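You operate a simulated robot arm through the tools that you are given. There is no shell and no other tool.

Carry out the task below with a simulated robot arm. There is one attempt and no reset: what you move stays moved.

TASK
Pump the waste oil tank down to 10 L.
Fine: slide its lid open and open the yellow valve for it; valve closed, lid closed and bolted again.

The check looks at the end state, three seconds after you hand in, the way a careful person would. Anything else that was tipped, shoved, dropped, spilled or broken makes it a failure. A push-on lid holds only when it is set on centred and level and pressed home; a screw cap is set on level and turned clockwise until tight.

THE ROBOT
A 6-joint arm with a two-finger gripper, fixed in place. Base frame: the origin is on the floor under the middle of its stand, x ahead of it, y to its left, z up. Units: m, rad, N and s.
It reaches about 1.572 m from its shoulder. Its first joint turns from -2.897 to 2.897 rad. Payload 2.45 kg.
The tool frame sits at the grasp point between the pads (the TCP): z along the fingers, y along the line on which they close. The tips reach 0.02 m beyond it. The gripper opens to 0.14 m; its body begins 0.168 m behind the TCP.
Orientation is that of the tool frame in the base frame, as a unit quaternion [w, x, y, z]. With the fingers straight down and closing along the base's y, the tool's x points along the base's -x, its y along +y and its z along -z.

THE INTERFACE
- The arm moves only by the tool move_arm. Its argument "commands" is one flat list of numbers, 7 for each row, row after row: the finger opening in m, from 0 to 0.14, then the shift along the tool's x, y, z in m, then the turn, a rotation vector about the tool's x, y, z in rad. In form: [hand, x, y, z, wx, wy, wz, hand, x, y, z, wx, wy, wz, ...]. A call has 1 to 20 rows; each row is the pose to reach, as a shift and turn from the pose commanded when the call began, along the tool's axes at that moment. Rows are played at 5 a second. More than 0.05 m and 0.15 rad between two rows, or a gripper value outside its range, and nothing of the call is played. A pose out of reach is approached as far as the arm can. The call stops where the force on the tool passes 40 N (or 10 N more than at its start, if that is more) or the arm is blocked; 0.2 s more then pass. Each finger travels about 0.045 m/s and halts on what it meets, pressing with about 42 N; the grip force reading is that of the motor and also rises with nothing between the fingers. The clock runs only during rows and for 0.2 s after the last one: add rows that repeat a pose to give the fingers time. It gives the time, the measured TCP pose, the force on the tool (base axes), the opening and the grip force at its end, in the units of the frame above (readings bear some noise), with the torque about the TCP (base axes, N m) and any sound that the robot's microphone picked up.
- Cameras (640 x 400 px; columns grow to the right, rows downward): "scene" is fixed at [0.2183, -0.6486, 1.3904]; the picture's right is [0.85, -0.53, 0.00], its down [-0.15, -0.23, -0.96] and it looks along [0.51, 0.82, -0.28] (base axes); focal length 299 px, centre (320, 200). "wrist" rides on the gripper at [0.078, 0.011, -0.209] in the tool frame; the picture's right is [-0.14, 0.99, 0.00], its down [-0.92, -0.13, -0.37] and it looks along [-0.37, -0.05, 0.93] (tool axes); focal length 280 px, centre (320, 200). There is no depth. A picture from a camera that has moved, and an enlarged one, comes with that camera's place and axes in the base frame and with its lens.
- grab_frame(camera): a new picture of that camera. It takes no simulated time.
- enlarge(camera, box): a new picture of the part [left, top, right, bottom] of that camera's present view, enlarged. It takes no simulated time.
- sign_off(): hands the job in; it is judged then, once.

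Nothing tells you positions but the pictures and the camera data. Unless the task says otherwise, let go and move clear before handing in.

The tools are called after ">>>" as a command line: name --argument value ..., lists and objects as JSON in quotes. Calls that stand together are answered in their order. move_arm: Moves the arm, as the interface text tells. Its arguments: {"type":"object","properties":{"commands":{"type":"array","items":{"type":"number"}}},"required":["commands"]} The other tools are called the same way: grab_frame (camera) takes a picture; enlarge (camera, box) takes an enlarged picture of a part of a camera's view; sign_off () hands the job in.

At the start:

```text
time_s: 0.0
tool_pos: [0.6907, -0.0357, 1.3568]
orientation: [0.0, 0.001, 1.0, 0.0]
ft_force: [-0.1, 0.0, -0.5]
wrist_torque: [0.02, 0.03, 0.0]
opening: 0.14
finger_force: 0.0
```

scene: 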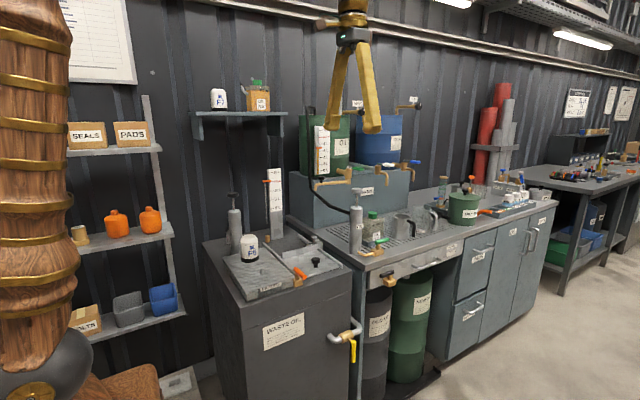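
wrist: 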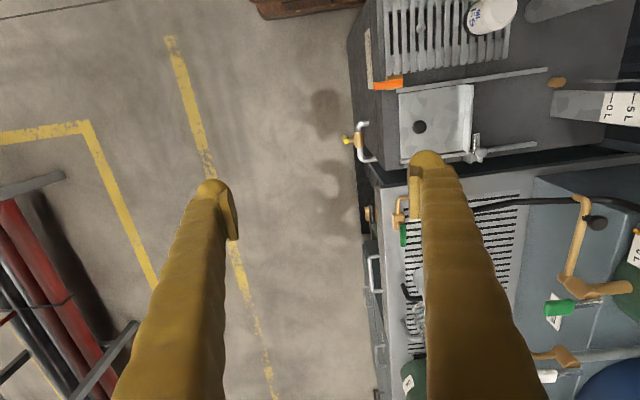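

I see a workshop with a grey waste oil tank with a lid, a grate, a yellow valve at its front and a level gauge at its back. I'll look at the details enlarged before moving.

>>> enlarge --camera "scene" --box '[190, 150, 390, 400]'

>>> enlarge --camera "scene" --box '[210, 160, 350, 300]'

>>> enlarge --camera "wrist" --box '[340, 0, 640, 190]'

>>> enlarge --camera "scene" --box '[280, 80, 480, 220]'

>>> enlarge --camera "scene" --box '[240, 300, 380, 400]'

```text
1.60 times, centred on (290, 275) of scene
camera zoom: at [0.2183, -0.6486, 1.3904], right [0.85, -0.53, 0.0], down [-0.15, -0.23, -0.96], along [0.51, 0.82, -0.28], focal length 479 px, centre (368, 80)
```

zoom: 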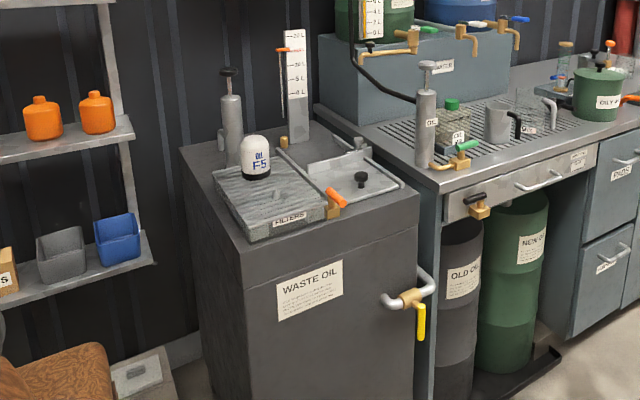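

```text
2.86 times, centred on (280, 230) of scene
camera zoom: at [0.2183, -0.6486, 1.3904], right [0.85, -0.53, 0.0], down [-0.15, -0.23, -0.96], along [0.51, 0.82, -0.28], focal length 855 px, centre (434, 114)
```

zoom: 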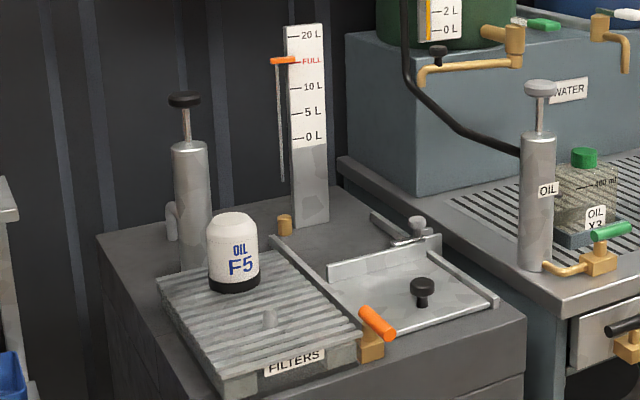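

```text
2.11 times, centred on (490, 95) of wrist
camera zoom: at [0.6115, -0.0242, 1.5645], right [0.14, 0.99, 0.0], down [0.92, -0.13, 0.37], along [0.37, -0.05, -0.93], focal length 590 px, centre (-38, 421)
```

zoom: 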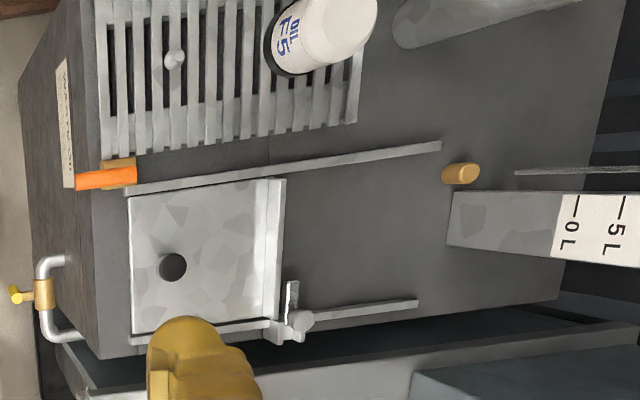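

```text
2.86 times, centred on (380, 150) of scene
camera zoom: at [0.2183, -0.6486, 1.3904], right [0.85, -0.53, 0.0], down [-0.15, -0.23, -0.96], along [0.51, 0.82, -0.28], focal length 855 px, centre (149, 343)
```

zoom: 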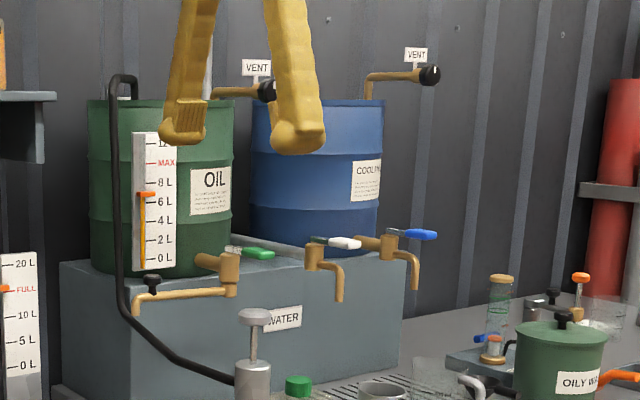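

```text
4.00 times, centred on (310, 350) of scene
camera zoom: at [0.2183, -0.6486, 1.3904], right [0.85, -0.53, 0.0], down [-0.15, -0.23, -0.96], along [0.51, 0.82, -0.28], focal length 1197 px, centre (360, -400)
```

zoom: 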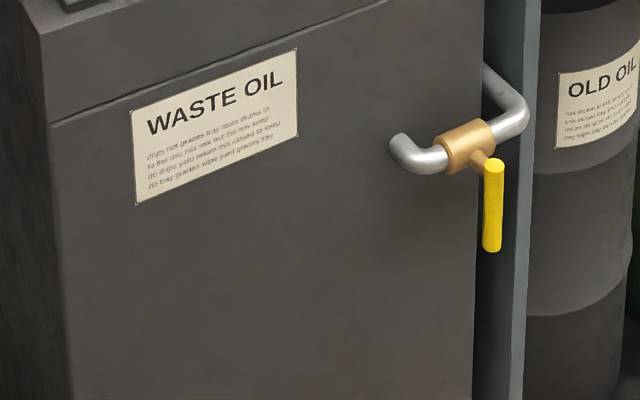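

The lid, with its black knob, is at about (0.73, 0.21, 0.87). The pump with the black handle is near (0.515, 0.475), top about z 1.09, and the yellow valve lever is near (0.79, 0.04, 0.60). I'll bring the wrist camera closer, over the lid, to see the bolt and the slide direction.

>>> move_arm --commands '[0.14, 0.005, 0.034, 0.03, 0, 0, 0, 0.14, 0.01, 0.068, 0.06, 0, 0, 0, 0.14, 0.015, 0.101, 0.088, 0, 0, 0, 0.14, 0.02, 0.134, 0.117, 0, 0, 0, 0.14, 0.027, 0.168, 0.147, 0, 0, 0, 0.14, 0.034, 0.202, 0.177, 0, 0, 0, 0.14, 0.04, 0.236, 0.207, 0, 0, 0]'

>>> grab_frame --camera "wrist"

>>> grab_frame --camera "scene"

```text
time_s: 1.6
tool_pos: [0.6511, 0.2003, 1.1499]
orientation: [0.001, 0.0, 1.0, 0.0]
ft_force: [-1.0, -0.4, 0.3]
wrist_torque: [0.02, 0.01, 0.0]
opening: 0.14
finger_force: 0.1
```

```text
taken
camera wrist: at [0.5718, 0.2113, 1.3577], right [0.14, 0.99, 0.0], down [0.92, -0.13, 0.37], along [0.37, -0.05, -0.93], focal length 280 px, centre (320, 200)
```

wrist: 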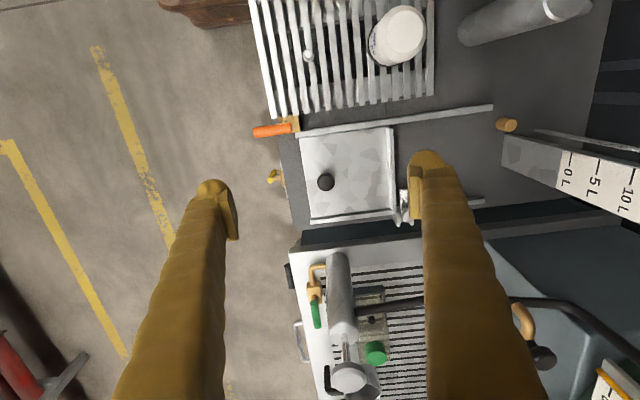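

```text
taken
```

scene: 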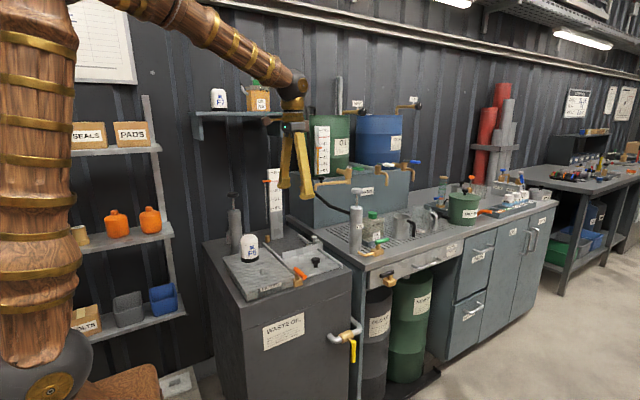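

The camera is over the lid now. I'll enlarge the lid, bolt and pump areas.

>>> enlarge --camera "wrist" --box '[270, 90, 510, 240]'

>>> enlarge --camera "wrist" --box '[370, 170, 450, 240]'

>>> enlarge --camera "scene" --box '[285, 220, 355, 290]'

>>> enlarge --camera "scene" --box '[220, 160, 300, 260]'

```text
2.67 times, centred on (390, 165) of wrist
camera zoom: at [0.5718, 0.2113, 1.3577], right [0.14, 0.99, 0.0], down [0.92, -0.13, 0.37], along [0.37, -0.05, -0.93], focal length 748 px, centre (133, 293)
```

zoom: 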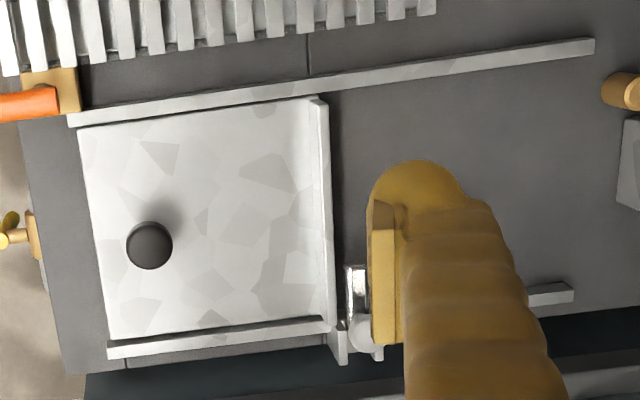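

```text
5.71 times, centred on (410, 205) of wrist
camera zoom: at [0.5718, 0.2113, 1.3577], right [0.14, 0.99, 0.0], down [0.92, -0.13, 0.37], along [0.37, -0.05, -0.93], focal length 1602 px, centre (-194, 171)
```

zoom: 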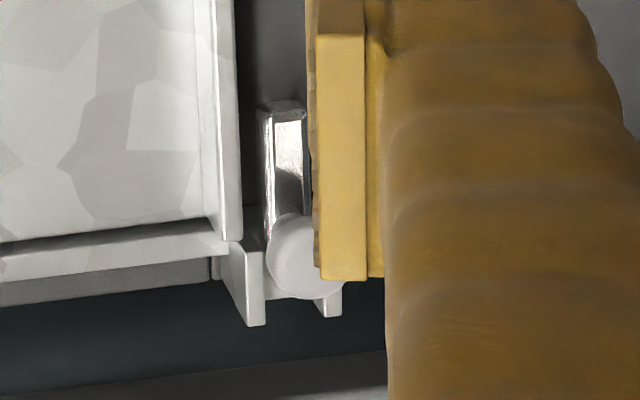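

```text
5.71 times, centred on (320, 255) of scene
camera zoom: at [0.2183, -0.6486, 1.3904], right [0.85, -0.53, 0.0], down [-0.15, -0.23, -0.96], along [0.51, 0.82, -0.28], focal length 1710 px, centre (320, -114)
```

zoom: 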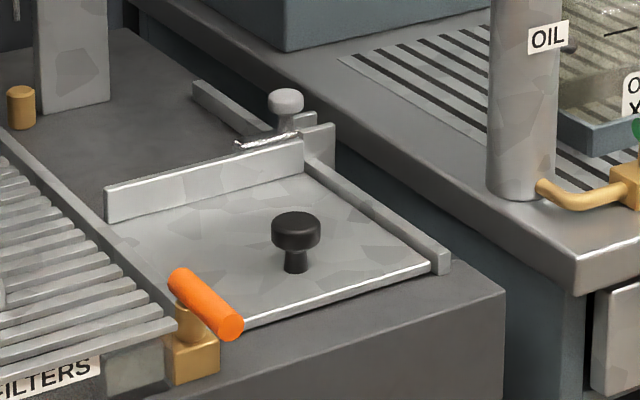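

```text
4.00 times, centred on (260, 210) of scene
camera zoom: at [0.2183, -0.6486, 1.3904], right [0.85, -0.53, 0.0], down [-0.15, -0.23, -0.96], along [0.51, 0.82, -0.28], focal length 1197 px, centre (560, 160)
```

zoom: 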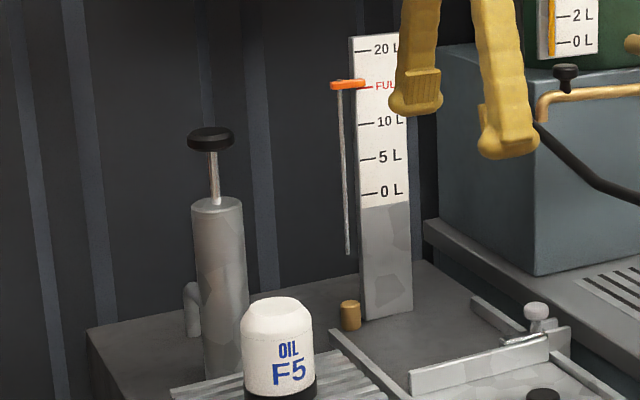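

The bolt is a chrome rod behind the lid's back flange, with a grey knob near (0.806, 0.342, 0.90). Pulled in +x it should clear the lid, which then slides back in +y. I'll turn the gripper so the fingers close along x, hover above the bolt knob and look again.

>>> move_arm --commands '[0.07, -0.0141, 0.0129, 0.0091, 0, 0, -0.1428, 0.07, -0.0282, 0.0258, 0.0182, 0, 0, -0.2856, 0.07, -0.0423, 0.0387, 0.0273, 0, 0, -0.4284, 0.07, -0.0564, 0.0516, 0.0364, 0, 0, -0.5712, 0.07, -0.0705, 0.0645, 0.0455, 0, 0, -0.714, 0.07, -0.0845, 0.0775, 0.0545, 0, 0, -0.8568, 0.07, -0.0986, 0.0904, 0.0636, 0, 0, -0.9996, 0.07, -0.1127, 0.1033, 0.0727, 0, 0, -1.1424, 0.07, -0.1268, 0.1162, 0.0818, 0, 0, -1.2852, 0.07, -0.1409, 0.1291, 0.0909, 0, 0, -1.428, 0.07, -0.155, 0.142, 0.1, 0, 0, -1.5708]'

>>> grab_frame --camera "wrist"

>>> grab_frame --camera "scene"

```text
time_s: 4.0
tool_pos: [0.8062, 0.3437, 1.0497]
orientation: [-0.001, 0.707, -0.707, -0.002]
ft_force: [0.6, -0.3, 0.3]
wrist_torque: [-0.02, -0.02, 0.04]
opening: 0.0698
finger_force: 0.0
```

```text
taken
camera wrist: at [0.7943, 0.2656, 1.2576], right [-0.99, 0.14, 0.0], down [0.13, 0.92, 0.37], along [0.05, 0.36, -0.93], focal length 280 px, centre (320, 200)
```

wrist: 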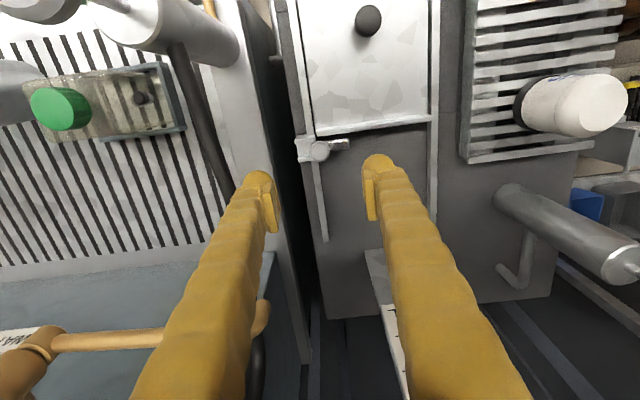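

```text
taken
```

scene: 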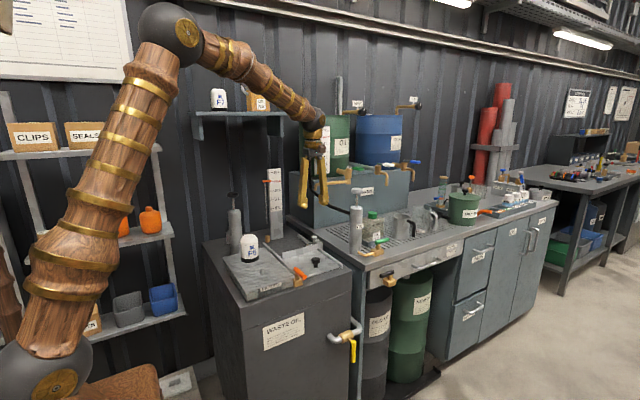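

The bolt knob appears at pixel (320,151), which puts it at about (0.805, 0.340) at z 0.897 and matches the earlier estimate. I'll enlarge for details.

>>> enlarge --camera "wrist" --box '[265, 100, 385, 200]'

>>> enlarge --camera "wrist" --box '[440, 0, 640, 300]'

>>> enlarge --camera "scene" --box '[290, 225, 340, 265]'

```text
4.00 times, centred on (325, 150) of wrist
camera zoom: at [0.7943, 0.2656, 1.2576], right [-0.99, 0.14, 0.0], down [0.13, 0.92, 0.37], along [0.05, 0.36, -0.93], focal length 1122 px, centre (300, 400)
```

zoom: 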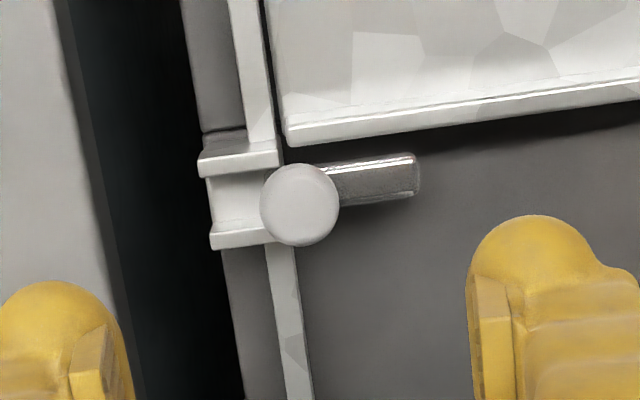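

```text
1.33 times, centred on (540, 150) of wrist
camera zoom: at [0.7943, 0.2656, 1.2576], right [-0.99, 0.14, 0.0], down [0.13, 0.92, 0.37], along [0.05, 0.36, -0.93], focal length 374 px, centre (27, 267)
```

zoom: 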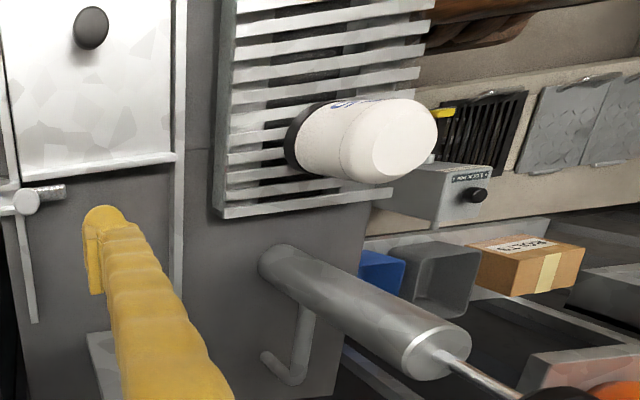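

```text
10.00 times, centred on (315, 245) of scene
camera zoom: at [0.2183, -0.6486, 1.3904], right [0.85, -0.53, 0.0], down [-0.15, -0.23, -0.96], along [0.51, 0.82, -0.28], focal length 2992 px, centre (370, -250)
```

zoom: 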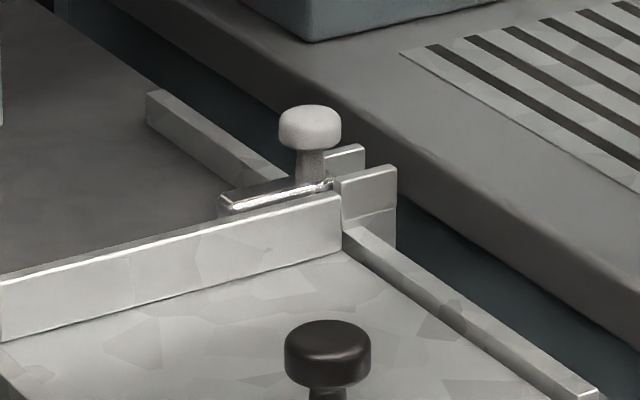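

The bolt knob top is at about z 0.90, and the lid flange and bolt guides top out near 0.884. I'll come down with the tips just above the guides and close on the knob.

>>> move_arm --commands '[0.06, 0.001, 0.0005, 0.04, 0, 0, 0, 0.06, 0.002, 0.001, 0.08, 0, 0, 0, 0.06, 0.0027, 0.0012, 0.115, 0, 0, 0, 0.06, 0.0027, 0.0012, 0.1377, 0, 0, 0, 0.06, 0.0027, 0.0012, 0.1377, 0, 0, 0]'

>>> grab_frame --camera "wrist"

>>> enlarge --camera "scene" --box '[280, 215, 350, 275]'

```text
time_s: 5.2
tool_pos: [0.8055, 0.3394, 0.9119]
orientation: [0.0, -0.707, 0.707, 0.0]
ft_force: [0.1, 0.3, -0.2]
wrist_torque: [0.0, 0.0, 0.0]
opening: 0.0602
finger_force: 0.1
```

```text
taken
camera wrist: at [0.7933, 0.262, 1.1201], right [-0.99, 0.14, 0.0], down [0.13, 0.92, 0.37], along [0.05, 0.36, -0.93], focal length 280 px, centre (320, 200)
```

wrist: 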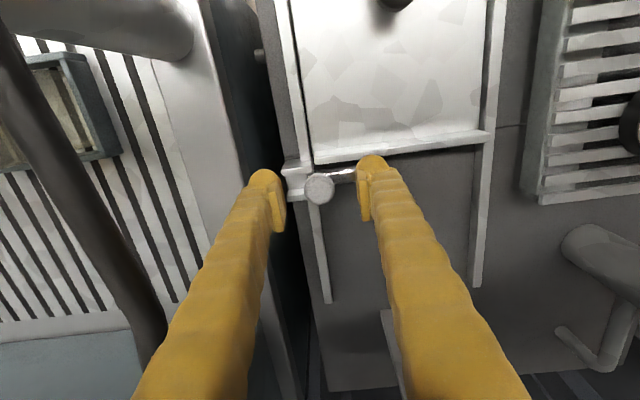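

```text
6.67 times, centred on (315, 245) of scene
camera zoom: at [0.2183, -0.6486, 1.3904], right [0.85, -0.53, 0.0], down [-0.15, -0.23, -0.96], along [0.51, 0.82, -0.28], focal length 1995 px, centre (353, -100)
```

zoom: 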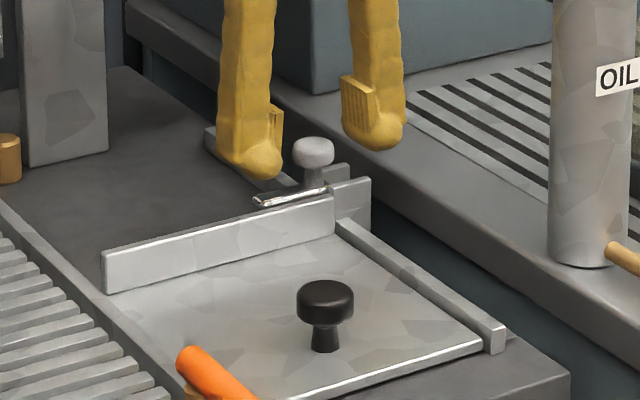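

The fingers straddle the knob and are centred on it. I'll close on it.

>>> move_arm --commands '[0.02, 0, 0, 0, 0, 0, 0, 0.02, 0, 0, 0, 0, 0, 0, 0.02, 0, 0, 0, 0, 0, 0, 0.02, 0, 0, 0, 0, 0, 0]'

>>> enlarge --camera "wrist" --box '[240, 120, 400, 240]'

```text
time_s: 6.2
tool_pos: [0.8066, 0.3411, 0.9132]
orientation: [0.001, 0.707, -0.707, 0.0]
ft_force: [5.6, -0.2, 0.1]
wrist_torque: [0.0, -0.08, 0.0]
opening: 0.0236
finger_force: 2.9
```

```text
3.33 times, centred on (320, 180) of wrist
camera zoom: at [0.7934, 0.262, 1.1204], right [-0.99, 0.14, 0.0], down [0.13, 0.92, 0.37], along [0.05, 0.36, -0.93], focal length 935 px, centre (320, 267)
```

zoom: 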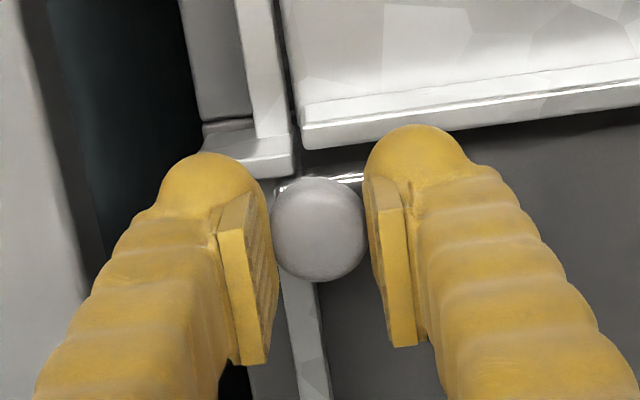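

The knob is held (0.0236 m). I'll pull the bolt in +x in small steps.

>>> move_arm --commands '[0.015, 0, -0.006, 0, 0, 0, 0, 0.015, 0, -0.012, 0, 0, 0, 0, 0.015, 0, -0.018, 0, 0, 0, 0, 0.015, 0, -0.024, 0, 0, 0, 0, 0.015, 0, -0.03, 0, 0, 0, 0]'

>>> grab_frame --camera "wrist"

>>> enlarge --camera "scene" --box '[280, 215, 350, 275]'

```text
time_s: 7.4
tool_pos: [0.8356, 0.34, 0.9127]
orientation: [0.0, -0.707, 0.707, -0.001]
ft_force: [-1.0, -6.9, 14.9]
wrist_torque: [-0.15, -0.02, 0.01]
opening: 0.0216
finger_force: 44.7
```

```text
taken
camera wrist: at [0.8233, 0.2621, 1.1203], right [-0.99, 0.14, 0.0], down [0.13, 0.92, 0.37], along [0.05, 0.36, -0.93], focal length 280 px, centre (320, 200)
```

wrist: 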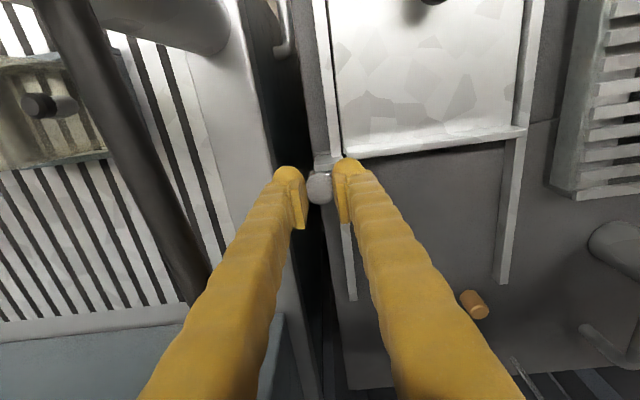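

```text
6.67 times, centred on (315, 245) of scene
camera zoom: at [0.2183, -0.6486, 1.3904], right [0.85, -0.53, 0.0], down [-0.15, -0.23, -0.96], along [0.51, 0.82, -0.28], focal length 1995 px, centre (353, -100)
```

zoom: 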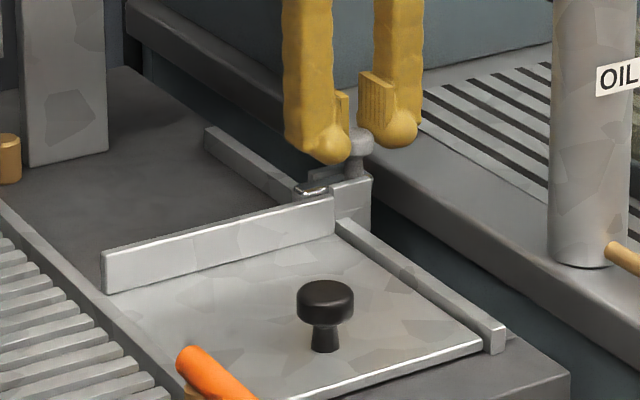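

The bolt has moved 0.03 m and only a short tip of the rod still shows. I'll carry on gently to its end stop.

>>> move_arm --commands '[0.015, 0, -0.004, 0, 0, 0, 0, 0.015, 0, -0.008, 0, 0, 0, 0, 0.015, 0, -0.012, 0, 0, 0, 0, 0.015, 0, -0.016, 0, 0, 0, 0]'

>>> enlarge --camera "wrist" --box '[260, 120, 400, 240]'

>>> enlarge --camera "scene" --box '[280, 215, 350, 275]'

```text
time_s: 8.4
tool_pos: [0.8509, 0.3407, 0.9126]
orientation: [0.0, 0.708, -0.706, 0.0]
ft_force: [-1.0, -5.2, 23.6]
wrist_torque: [-0.2, 0.03, 0.0]
opening: 0.0217
finger_force: 44.8
```

```text
3.33 times, centred on (330, 180) of wrist
camera zoom: at [0.8387, 0.262, 1.1202], right [-0.99, 0.14, 0.0], down [0.13, 0.92, 0.37], along [0.05, 0.37, -0.93], focal length 935 px, centre (287, 267)
```

zoom: 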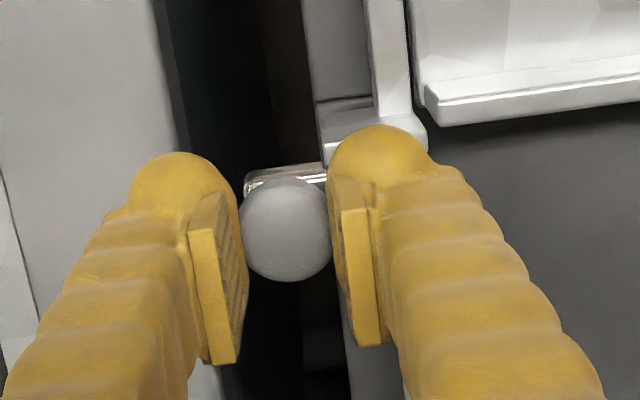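

```text
6.67 times, centred on (315, 245) of scene
camera zoom: at [0.2183, -0.6486, 1.3904], right [0.85, -0.53, 0.0], down [-0.15, -0.23, -0.96], along [0.51, 0.82, -0.28], focal length 1995 px, centre (353, -100)
```

zoom: 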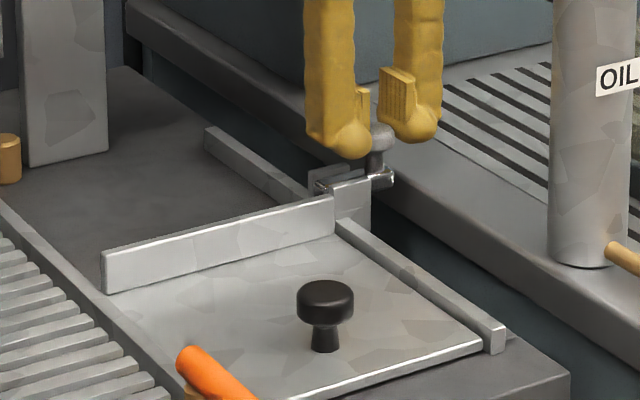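

The rod tip now looks just clear of the lid's path. I'll try a few more millimetres to find the stop.

>>> move_arm --commands '[0.015, 0, -0.003, 0, 0, 0, 0, 0.015, 0, -0.006, 0, 0, 0, 0, 0.015, 0, -0.006, 0, 0, 0, 0]'

>>> enlarge --camera "scene" --box '[290, 225, 340, 265]'

```text
time_s: 9.1
tool_pos: [0.8541, 0.3404, 0.9124]
orientation: [0.002, 0.707, -0.707, -0.001]
ft_force: [-6.3, -2.9, 8.6]
wrist_torque: [-0.09, 0.09, 0.01]
opening: 0.0219
finger_force: 45.0
stopped in row 3: the force on the tool passed its limit at 41 N (the readings are from after the stop); the commanded pose is now the measured one
```

```text
10.00 times, centred on (315, 245) of scene
camera zoom: at [0.2183, -0.6486, 1.3904], right [0.85, -0.53, 0.0], down [-0.15, -0.23, -0.96], along [0.51, 0.82, -0.28], focal length 2992 px, centre (370, -250)
```

zoom: 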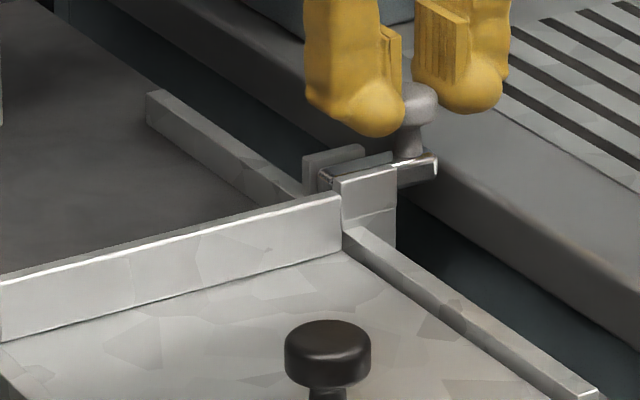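

The bolt hit its stop with the TCP at x about 0.854, so it travelled about 0.048 m and is fully retracted. I'll let go and rise.

>>> move_arm --commands '[0.06, 0, 0, 0, 0, 0, 0, 0.06, 0, 0, 0, 0, 0, 0, 0.06, 0, 0, 0, 0, 0, 0, 0.06, 0, 0, -0.04, 0, 0, 0, 0.06, 0, 0, -0.08, 0, 0, 0, 0.06, 0, 0, -0.12, 0, 0, 0, 0.06, 0, 0, -0.15, 0, 0, 0]'

>>> grab_frame --camera "wrist"

>>> enlarge --camera "scene" --box '[290, 225, 340, 265]'

```text
time_s: 10.7
tool_pos: [0.8552, 0.3399, 1.062]
orientation: [0.002, 0.708, -0.707, -0.001]
ft_force: [-0.2, 0.3, -0.2]
wrist_torque: [0.01, 0.04, -0.01]
opening: 0.0601
finger_force: 0.1
```

```text
taken
camera wrist: at [0.8441, 0.2624, 1.2703], right [-0.99, 0.14, 0.0], down [0.13, 0.92, 0.37], along [0.05, 0.36, -0.93], focal length 280 px, centre (320, 200)
```

wrist: 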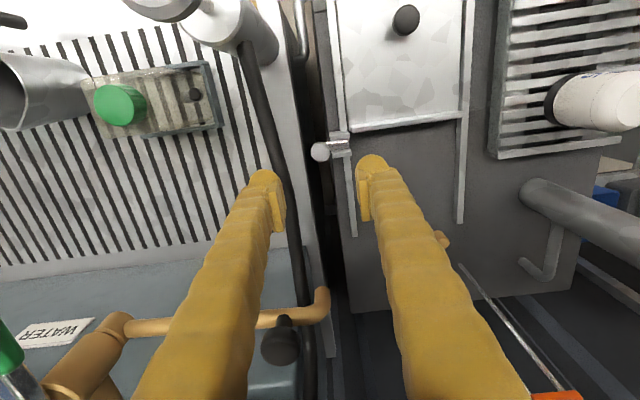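

```text
10.00 times, centred on (315, 245) of scene
camera zoom: at [0.2183, -0.6486, 1.3904], right [0.85, -0.53, 0.0], down [-0.15, -0.23, -0.96], along [0.51, 0.82, -0.28], focal length 2992 px, centre (370, -250)
```

zoom: 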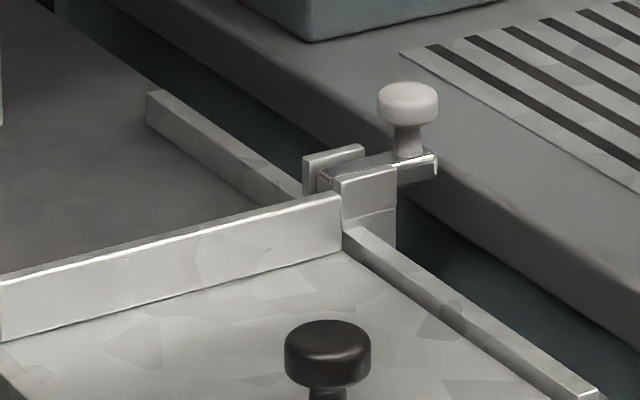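

The bolt is released and retracted. The lid knob is at about (0.729, 0.200), with its top near z 0.885. I'll go above it and turn so the fingers close along y, the slide direction.

>>> move_arm --commands '[0.07, 0.0127, 0.0115, 0.001, 0, 0, 0.1428, 0.07, 0.0255, 0.0229, 0.002, 0, 0, 0.2856, 0.07, 0.0382, 0.0344, 0.003, 0, 0, 0.4284, 0.07, 0.0509, 0.0458, 0.004, 0, 0, 0.5712, 0.07, 0.0636, 0.0573, 0.005, 0, 0, 0.714, 0.07, 0.0764, 0.0687, 0.006, 0, 0, 0.8568, 0.07, 0.0891, 0.0802, 0.007, 0, 0, 0.9996, 0.07, 0.1018, 0.0916, 0.008, 0, 0, 1.1424, 0.07, 0.1145, 0.1031, 0.009, 0, 0, 1.2852, 0.07, 0.1273, 0.1145, 0.01, 0, 0, 1.428, 0.07, 0.14, 0.126, 0.012, 0, 0, 1.5708, 0.07, 0.14, 0.126, 0.05, 0, 0, 1.5708]'

>>> grab_frame --camera "wrist"

>>> grab_frame --camera "scene"

```text
time_s: 13.3
tool_pos: [0.7295, 0.2006, 1.0137]
orientation: [-0.001, 0.002, 1.0, -0.001]
ft_force: [-0.9, -0.3, -0.3]
wrist_torque: [0.01, 0.0, 0.0]
opening: 0.0701
finger_force: 0.0
```

```text
taken
camera wrist: at [0.6498, 0.212, 1.2213], right [0.14, 0.99, 0.0], down [0.92, -0.13, 0.37], along [0.36, -0.05, -0.93], focal length 280 px, centre (320, 200)
```

wrist: 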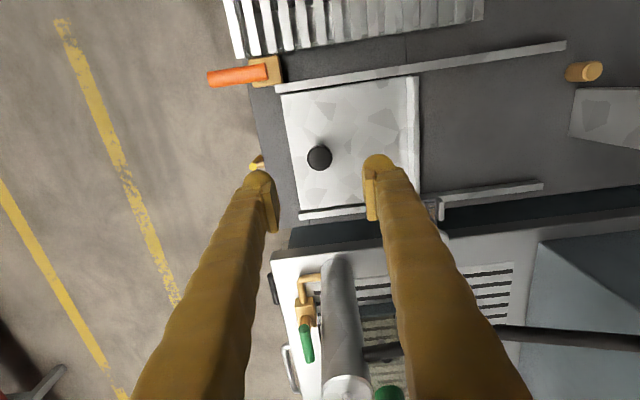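

```text
taken
```

scene: 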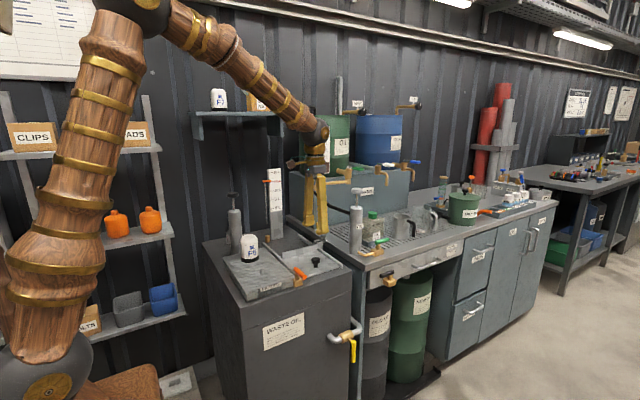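

The knob is at about (0.727, 0.201). I'll go down to z 0.886 and close on it.

>>> move_arm --commands '[0.07, 0.001, 0.0005, 0.04, 0, 0, 0, 0.07, 0.002, 0.0005, 0.08, 0, 0, 0, 0.07, 0.0025, 0.0005, 0.11, 0, 0, 0, 0.07, 0.0025, 0.0005, 0.1277, 0, 0, 0, 0.02, 0.0025, 0.0005, 0.1277, 0, 0, 0, 0.02, 0.0025, 0.0005, 0.1277, 0, 0, 0, 0.02, 0.0025, 0.0005, 0.1277, 0, 0, 0, 0.02, 0.0025, 0.0005, 0.1277, 0, 0, 0]'

>>> grab_frame --camera "wrist"

>>> enlarge --camera "scene" --box '[280, 215, 350, 285]'

```text
time_s: 15.1
tool_pos: [0.7266, 0.2005, 0.8855]
orientation: [-0.002, 0.0, 1.0, 0.0]
ft_force: [0.2, 0.3, -5.0]
wrist_torque: [0.0, -0.09, 0.02]
opening: 0.03
finger_force: 37.3
```

```text
taken
camera wrist: at [0.6474, 0.2114, 1.0928], right [0.14, 0.99, 0.0], down [0.92, -0.13, 0.37], along [0.36, -0.05, -0.93], focal length 280 px, centre (320, 200)
```

wrist: 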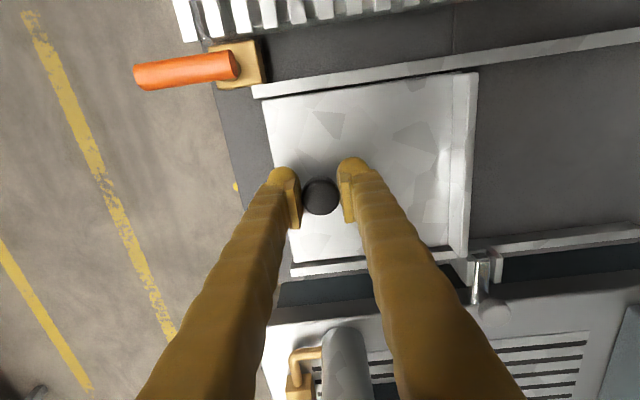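

```text
5.71 times, centred on (315, 250) of scene
camera zoom: at [0.2183, -0.6486, 1.3904], right [0.85, -0.53, 0.0], down [-0.15, -0.23, -0.96], along [0.51, 0.82, -0.28], focal length 1710 px, centre (349, -86)
```

zoom: 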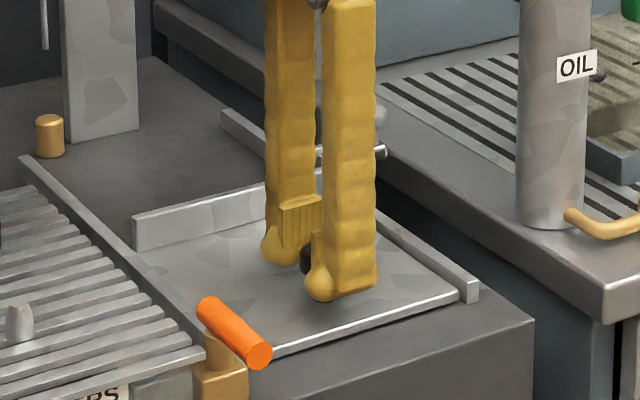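

The lid knob is held (0.030 m). I'll slide the lid back in +y in small steps and watch the force.

>>> move_arm --commands '[0.02, 0, 0.015, 0, 0, 0, 0, 0.02, 0, 0.03, 0, 0, 0, 0, 0.02, 0, 0.045, 0, 0, 0, 0, 0.02, 0, 0.06, 0, 0, 0, 0, 0.02, 0, 0.075, 0, 0, 0, 0]'

>>> grab_frame --camera "wrist"

>>> enlarge --camera "scene" --box '[210, 130, 370, 300]'

```text
time_s: 16.3
tool_pos: [0.7258, 0.2753, 0.8851]
orientation: [-0.002, 0.0, 1.0, -0.001]
ft_force: [4.1, -0.4, -9.9]
wrist_torque: [0.02, -0.04, 0.08]
opening: 0.0298
finger_force: 44.9
```

```text
taken
camera wrist: at [0.6473, 0.2867, 1.0931], right [0.14, 0.99, 0.0], down [0.92, -0.13, 0.37], along [0.36, -0.05, -0.93], focal length 280 px, centre (320, 200)
```

wrist: 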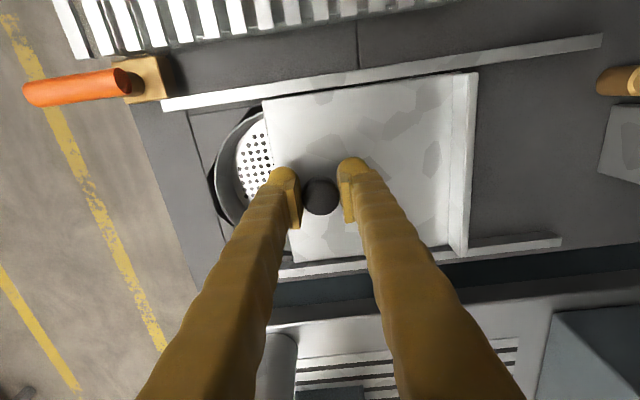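

```text
2.35 times, centred on (290, 215) of scene
camera zoom: at [0.2183, -0.6486, 1.3904], right [0.85, -0.53, 0.0], down [-0.15, -0.23, -0.96], along [0.51, 0.82, -0.28], focal length 704 px, centre (391, 165)
```

zoom: 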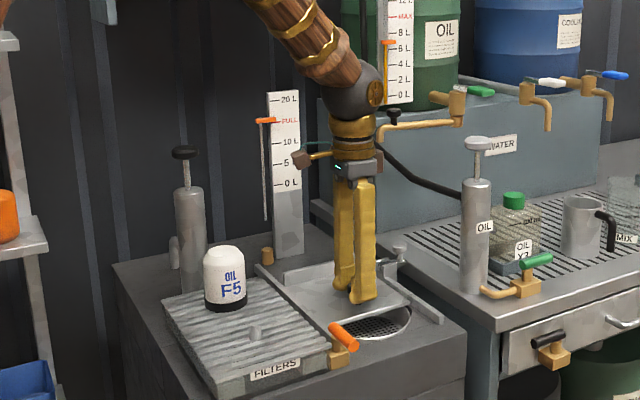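

The lid is sliding and the strainer opening under it shows. I'll slide it further back to its stop.

>>> move_arm --commands '[0.02, 0, 0.015, 0, 0, 0, 0, 0.02, 0, 0.03, 0, 0, 0, 0, 0.02, 0, 0.045, 0, 0, 0, 0, 0.02, 0, 0.06, 0, 0, 0, 0, 0.02, 0, 0.075, 0, 0, 0, 0, 0.02, 0, 0.09, 0, 0, 0, 0]'

>>> grab_frame --camera "wrist"

>>> enlarge --camera "scene" --box '[210, 130, 370, 300]'

```text
time_s: 17.7
tool_pos: [0.727, 0.3639, 0.8861]
orientation: [-0.002, 0.0, 1.0, -0.001]
ft_force: [-14.4, -8.9, 29.3]
wrist_torque: [-0.12, -0.24, 0.03]
opening: 0.03
finger_force: 44.7
```

```text
taken
camera wrist: at [0.6473, 0.3765, 1.0931], right [0.14, 0.99, 0.0], down [0.92, -0.13, 0.37], along [0.36, -0.05, -0.93], focal length 280 px, centre (320, 200)
```

wrist: 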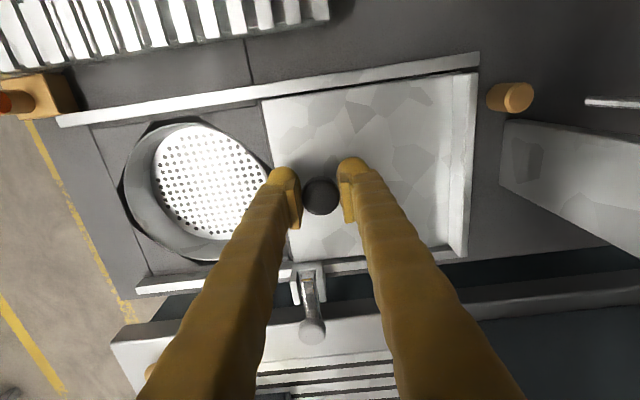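

```text
2.35 times, centred on (290, 215) of scene
camera zoom: at [0.2183, -0.6486, 1.3904], right [0.85, -0.53, 0.0], down [-0.15, -0.23, -0.96], along [0.51, 0.82, -0.28], focal length 704 px, centre (391, 165)
```

zoom: 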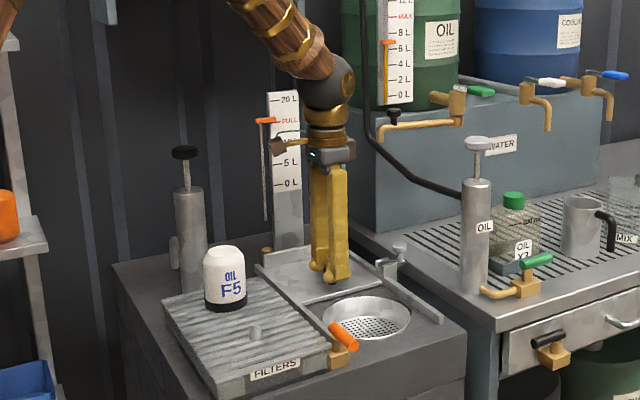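

The lid is fully back and the strainer is uncovered. I'll let go, rise and look.

>>> move_arm --commands '[0.07, 0, 0, 0, 0, 0, 0, 0.07, 0, 0, 0, 0, 0, 0, 0.07, 0, 0, 0, 0, 0, 0, 0.07, 0, 0, -0.04, 0, 0, 0, 0.07, 0, 0, -0.08, 0, 0, 0, 0.07, 0, 0, -0.12, 0, 0, 0, 0.07, 0, 0, -0.16, 0, 0, 0]'

>>> grab_frame --camera "wrist"

>>> enlarge --camera "scene" --box '[210, 130, 370, 300]'

```text
time_s: 19.3
tool_pos: [0.7277, 0.3666, 1.0456]
orientation: [-0.001, 0.0, 1.0, -0.001]
ft_force: [0.3, 1.0, 0.2]
wrist_torque: [0.04, 0.02, 0.0]
opening: 0.0702
finger_force: 0.1
```

```text
taken
camera wrist: at [0.6484, 0.3775, 1.2524], right [0.14, 0.99, 0.0], down [0.92, -0.13, 0.37], along [0.36, -0.05, -0.93], focal length 280 px, centre (320, 200)
```

wrist: 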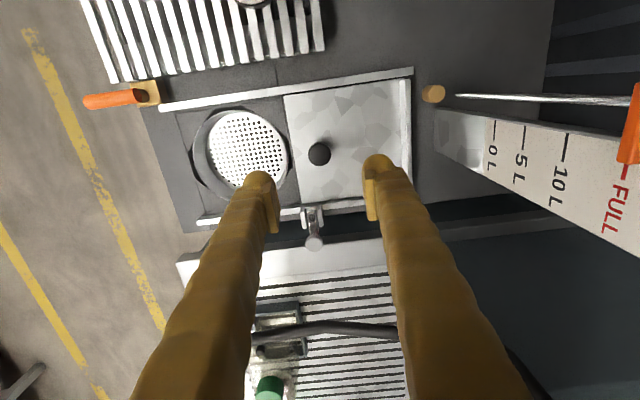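

```text
2.35 times, centred on (290, 215) of scene
camera zoom: at [0.2183, -0.6486, 1.3904], right [0.85, -0.53, 0.0], down [-0.15, -0.23, -0.96], along [0.51, 0.82, -0.28], focal length 704 px, centre (391, 165)
```

zoom: 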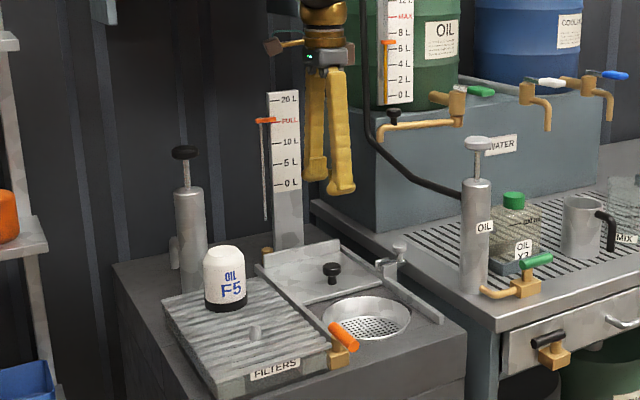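

The lid is open and released. Next I'll bring the hand out in front of the tank and turn it for a horizontal approach to the yellow valve.

>>> move_arm --commands '[0.07, -0.002, -0.0334, -0.005, 0, 0, 0.1428, 0.07, -0.004, -0.0667, -0.01, 0, 0, 0.2856, 0.07, -0.006, -0.1001, -0.015, 0, 0, 0.4284, 0.07, -0.008, -0.1335, -0.02, 0, 0, 0.5712, 0.07, -0.01, -0.1668, -0.025, 0, 0, 0.714, 0.07, -0.012, -0.2002, -0.03, 0, 0, 0.8568, 0.07, -0.014, -0.2335, -0.035, 0, 0, 0.9996, 0.07, -0.016, -0.2669, -0.04, 0, 0, 1.1424, 0.07, -0.018, -0.3003, -0.045, 0, 0, 1.2852, 0.07, -0.02, -0.3336, -0.05, 0, 0, 1.428, 0.07, -0.022, -0.367, -0.055, 0, 0, 1.5708]'

>>> grab_frame --camera "wrist"

>>> grab_frame --camera "scene"

```text
time_s: 21.7
tool_pos: [0.7485, -0.0013, 1.1001]
orientation: [-0.001, 0.708, 0.706, -0.002]
ft_force: [-0.2, 0.1, 0.2]
wrist_torque: [-0.02, 0.02, 0.01]
opening: 0.0698
finger_force: 0.1
```

```text
taken
camera wrist: at [0.7591, 0.077, 1.3078], right [0.99, -0.14, 0.0], down [-0.13, -0.92, 0.37], along [-0.05, -0.37, -0.93], focal length 280 px, centre (320, 200)
```

wrist: 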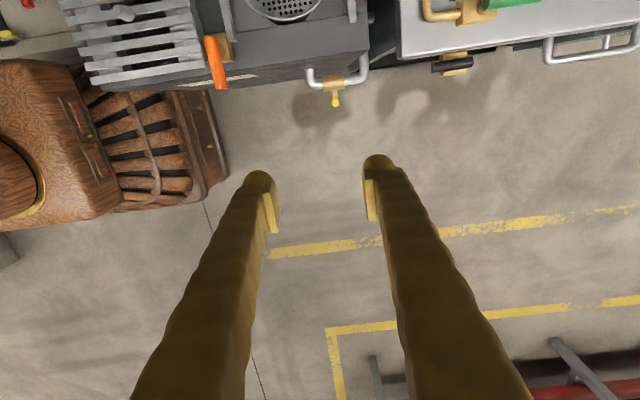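

```text
taken
```

scene: 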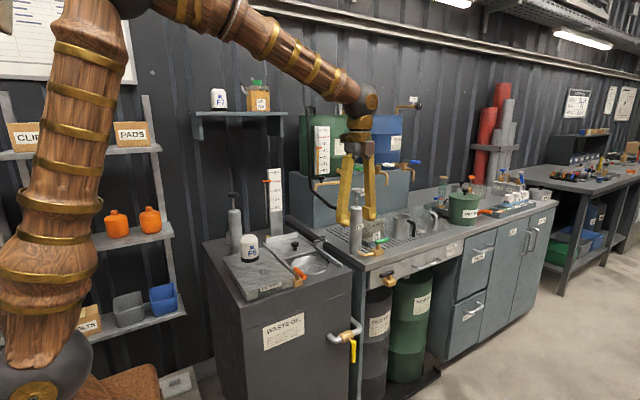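

Now I'll tilt the gripper to point along +y while moving to about (0.785, -0.20, 0.75) in front of the valve.

>>> move_arm --commands '[0.07, -0.0182, 0.0032, 0.0318, 0, 0.1428, 0, 0.07, -0.0364, 0.0064, 0.0636, 0, 0.2856, 0, 0.07, -0.0545, 0.0095, 0.0955, 0, 0.4284, 0, 0.07, -0.0727, 0.0127, 0.1273, 0, 0.5712, 0, 0.07, -0.0909, 0.0159, 0.1591, 0, 0.714, 0, 0.07, -0.1091, 0.0191, 0.1909, 0, 0.8568, 0, 0.07, -0.1273, 0.0223, 0.2227, 0, 0.9996, 0, 0.07, -0.1455, 0.0255, 0.2545, 0, 1.1424, 0, 0.07, -0.1636, 0.0286, 0.2864, 0, 1.2852, 0, 0.07, -0.1818, 0.0318, 0.3182, 0, 1.428, 0, 0.07, -0.2, 0.035, 0.35, 0, 1.5708, 0]'

>>> grab_frame --camera "wrist"

>>> grab_frame --camera "scene"

```text
time_s: 24.1
tool_pos: [0.7832, -0.2017, 0.7522]
orientation: [-0.5, 0.501, 0.499, 0.5]
ft_force: [0.8, 0.5, 1.2]
wrist_torque: [-0.13, 0.0, 0.03]
opening: 0.07
finger_force: 0.2
```

```text
taken
camera wrist: at [0.7932, -0.4108, 0.8283], right [0.99, 0.0, -0.14], down [-0.13, -0.37, -0.92], along [-0.05, 0.93, -0.37], focal length 280 px, centre (320, 200)
```

wrist: 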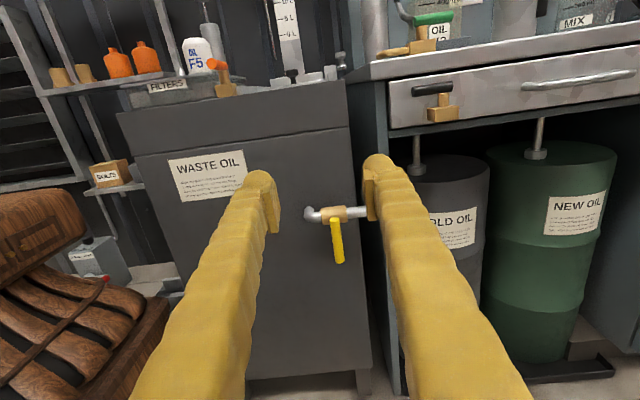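

```text
taken
```

scene: 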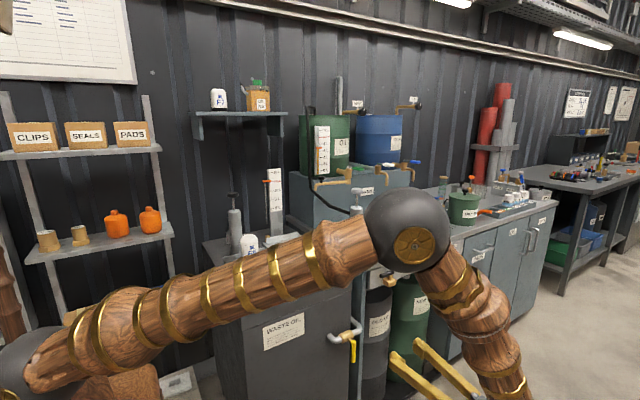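

The hand is horizontal in front of the tank and the valve is in the wrist view. I'll enlarge on it.

>>> enlarge --camera "wrist" --box '[280, 180, 400, 280]'

>>> enlarge --camera "scene" --box '[310, 300, 380, 370]'

```text
4.00 times, centred on (340, 230) of wrist
camera zoom: at [0.7932, -0.4108, 0.8283], right [0.99, 0.0, -0.14], down [-0.13, -0.37, -0.92], along [-0.05, 0.93, -0.37], focal length 1122 px, centre (240, 80)
```

zoom: 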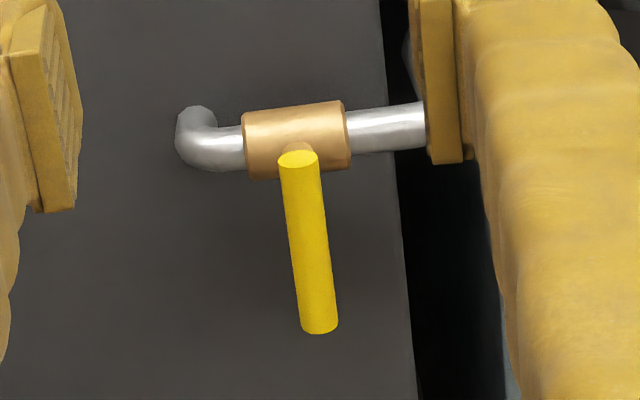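

```text
5.71 times, centred on (345, 335) of scene
camera zoom: at [0.2183, -0.6486, 1.3904], right [0.85, -0.53, 0.0], down [-0.15, -0.23, -0.96], along [0.51, 0.82, -0.28], focal length 1710 px, centre (177, -571)
```

zoom: 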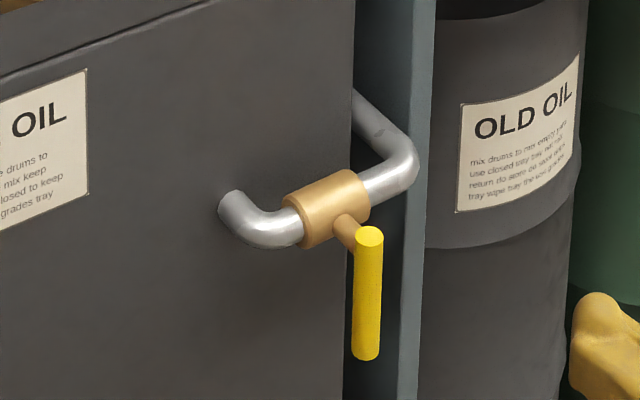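

The valve lever hangs straight down at x 0.788, y 0.039, from z 0.612 at the pivot to about 0.521. It is crosswise to the pipe, so closed. I'll lower the hand to lever height first and then check the alignment.

>>> move_arm --commands '[0.05, -0.041, 0.001, 0, 0, 0, 0, 0.05, -0.082, 0.002, 0, 0, 0, 0, 0.05, -0.123, 0.003, 0, 0, 0, 0, 0.05, -0.164, 0.004, 0, 0, 0, 0, 0.05, -0.204, 0.005, 0, 0, 0, 0, 0.05, -0.204, 0.005, 0.04, 0, 0, 0, 0.05, -0.204, 0.005, 0.08, 0, 0, 0, 0.05, -0.204, 0.005, 0.11, 0, 0, 0]'

>>> grab_frame --camera "wrist"

>>> grab_frame --camera "scene"

```text
time_s: 25.9
tool_pos: [0.7875, -0.0914, 0.5452]
orientation: [-0.5, 0.502, 0.499, 0.499]
ft_force: [-0.3, -0.7, -0.2]
wrist_torque: [-0.06, 0.01, -0.05]
opening: 0.0502
finger_force: 0.0
```

```text
taken
camera wrist: at [0.7969, -0.3008, 0.6229], right [0.99, 0.0, -0.14], down [-0.13, -0.37, -0.92], along [-0.05, 0.93, -0.37], focal length 280 px, centre (320, 200)
```

wrist: 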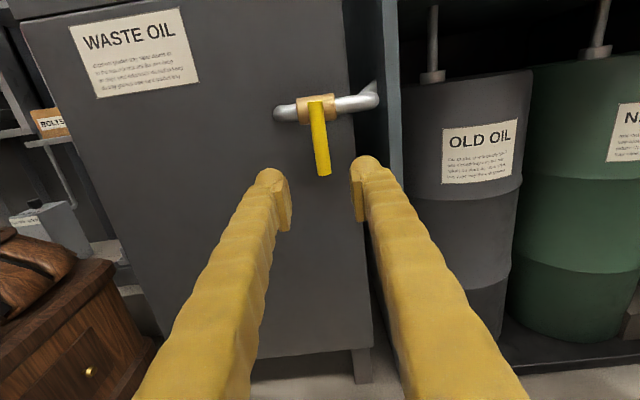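

```text
taken
```

scene: 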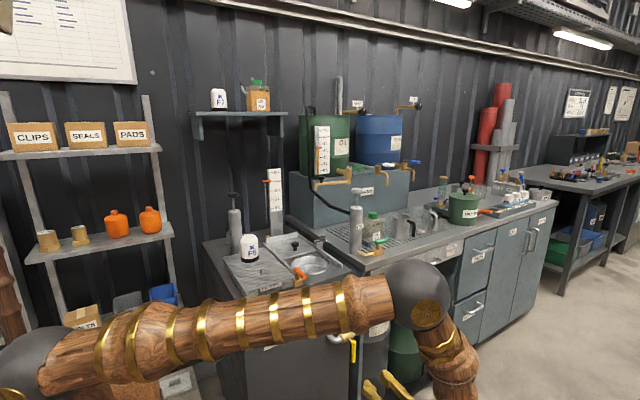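

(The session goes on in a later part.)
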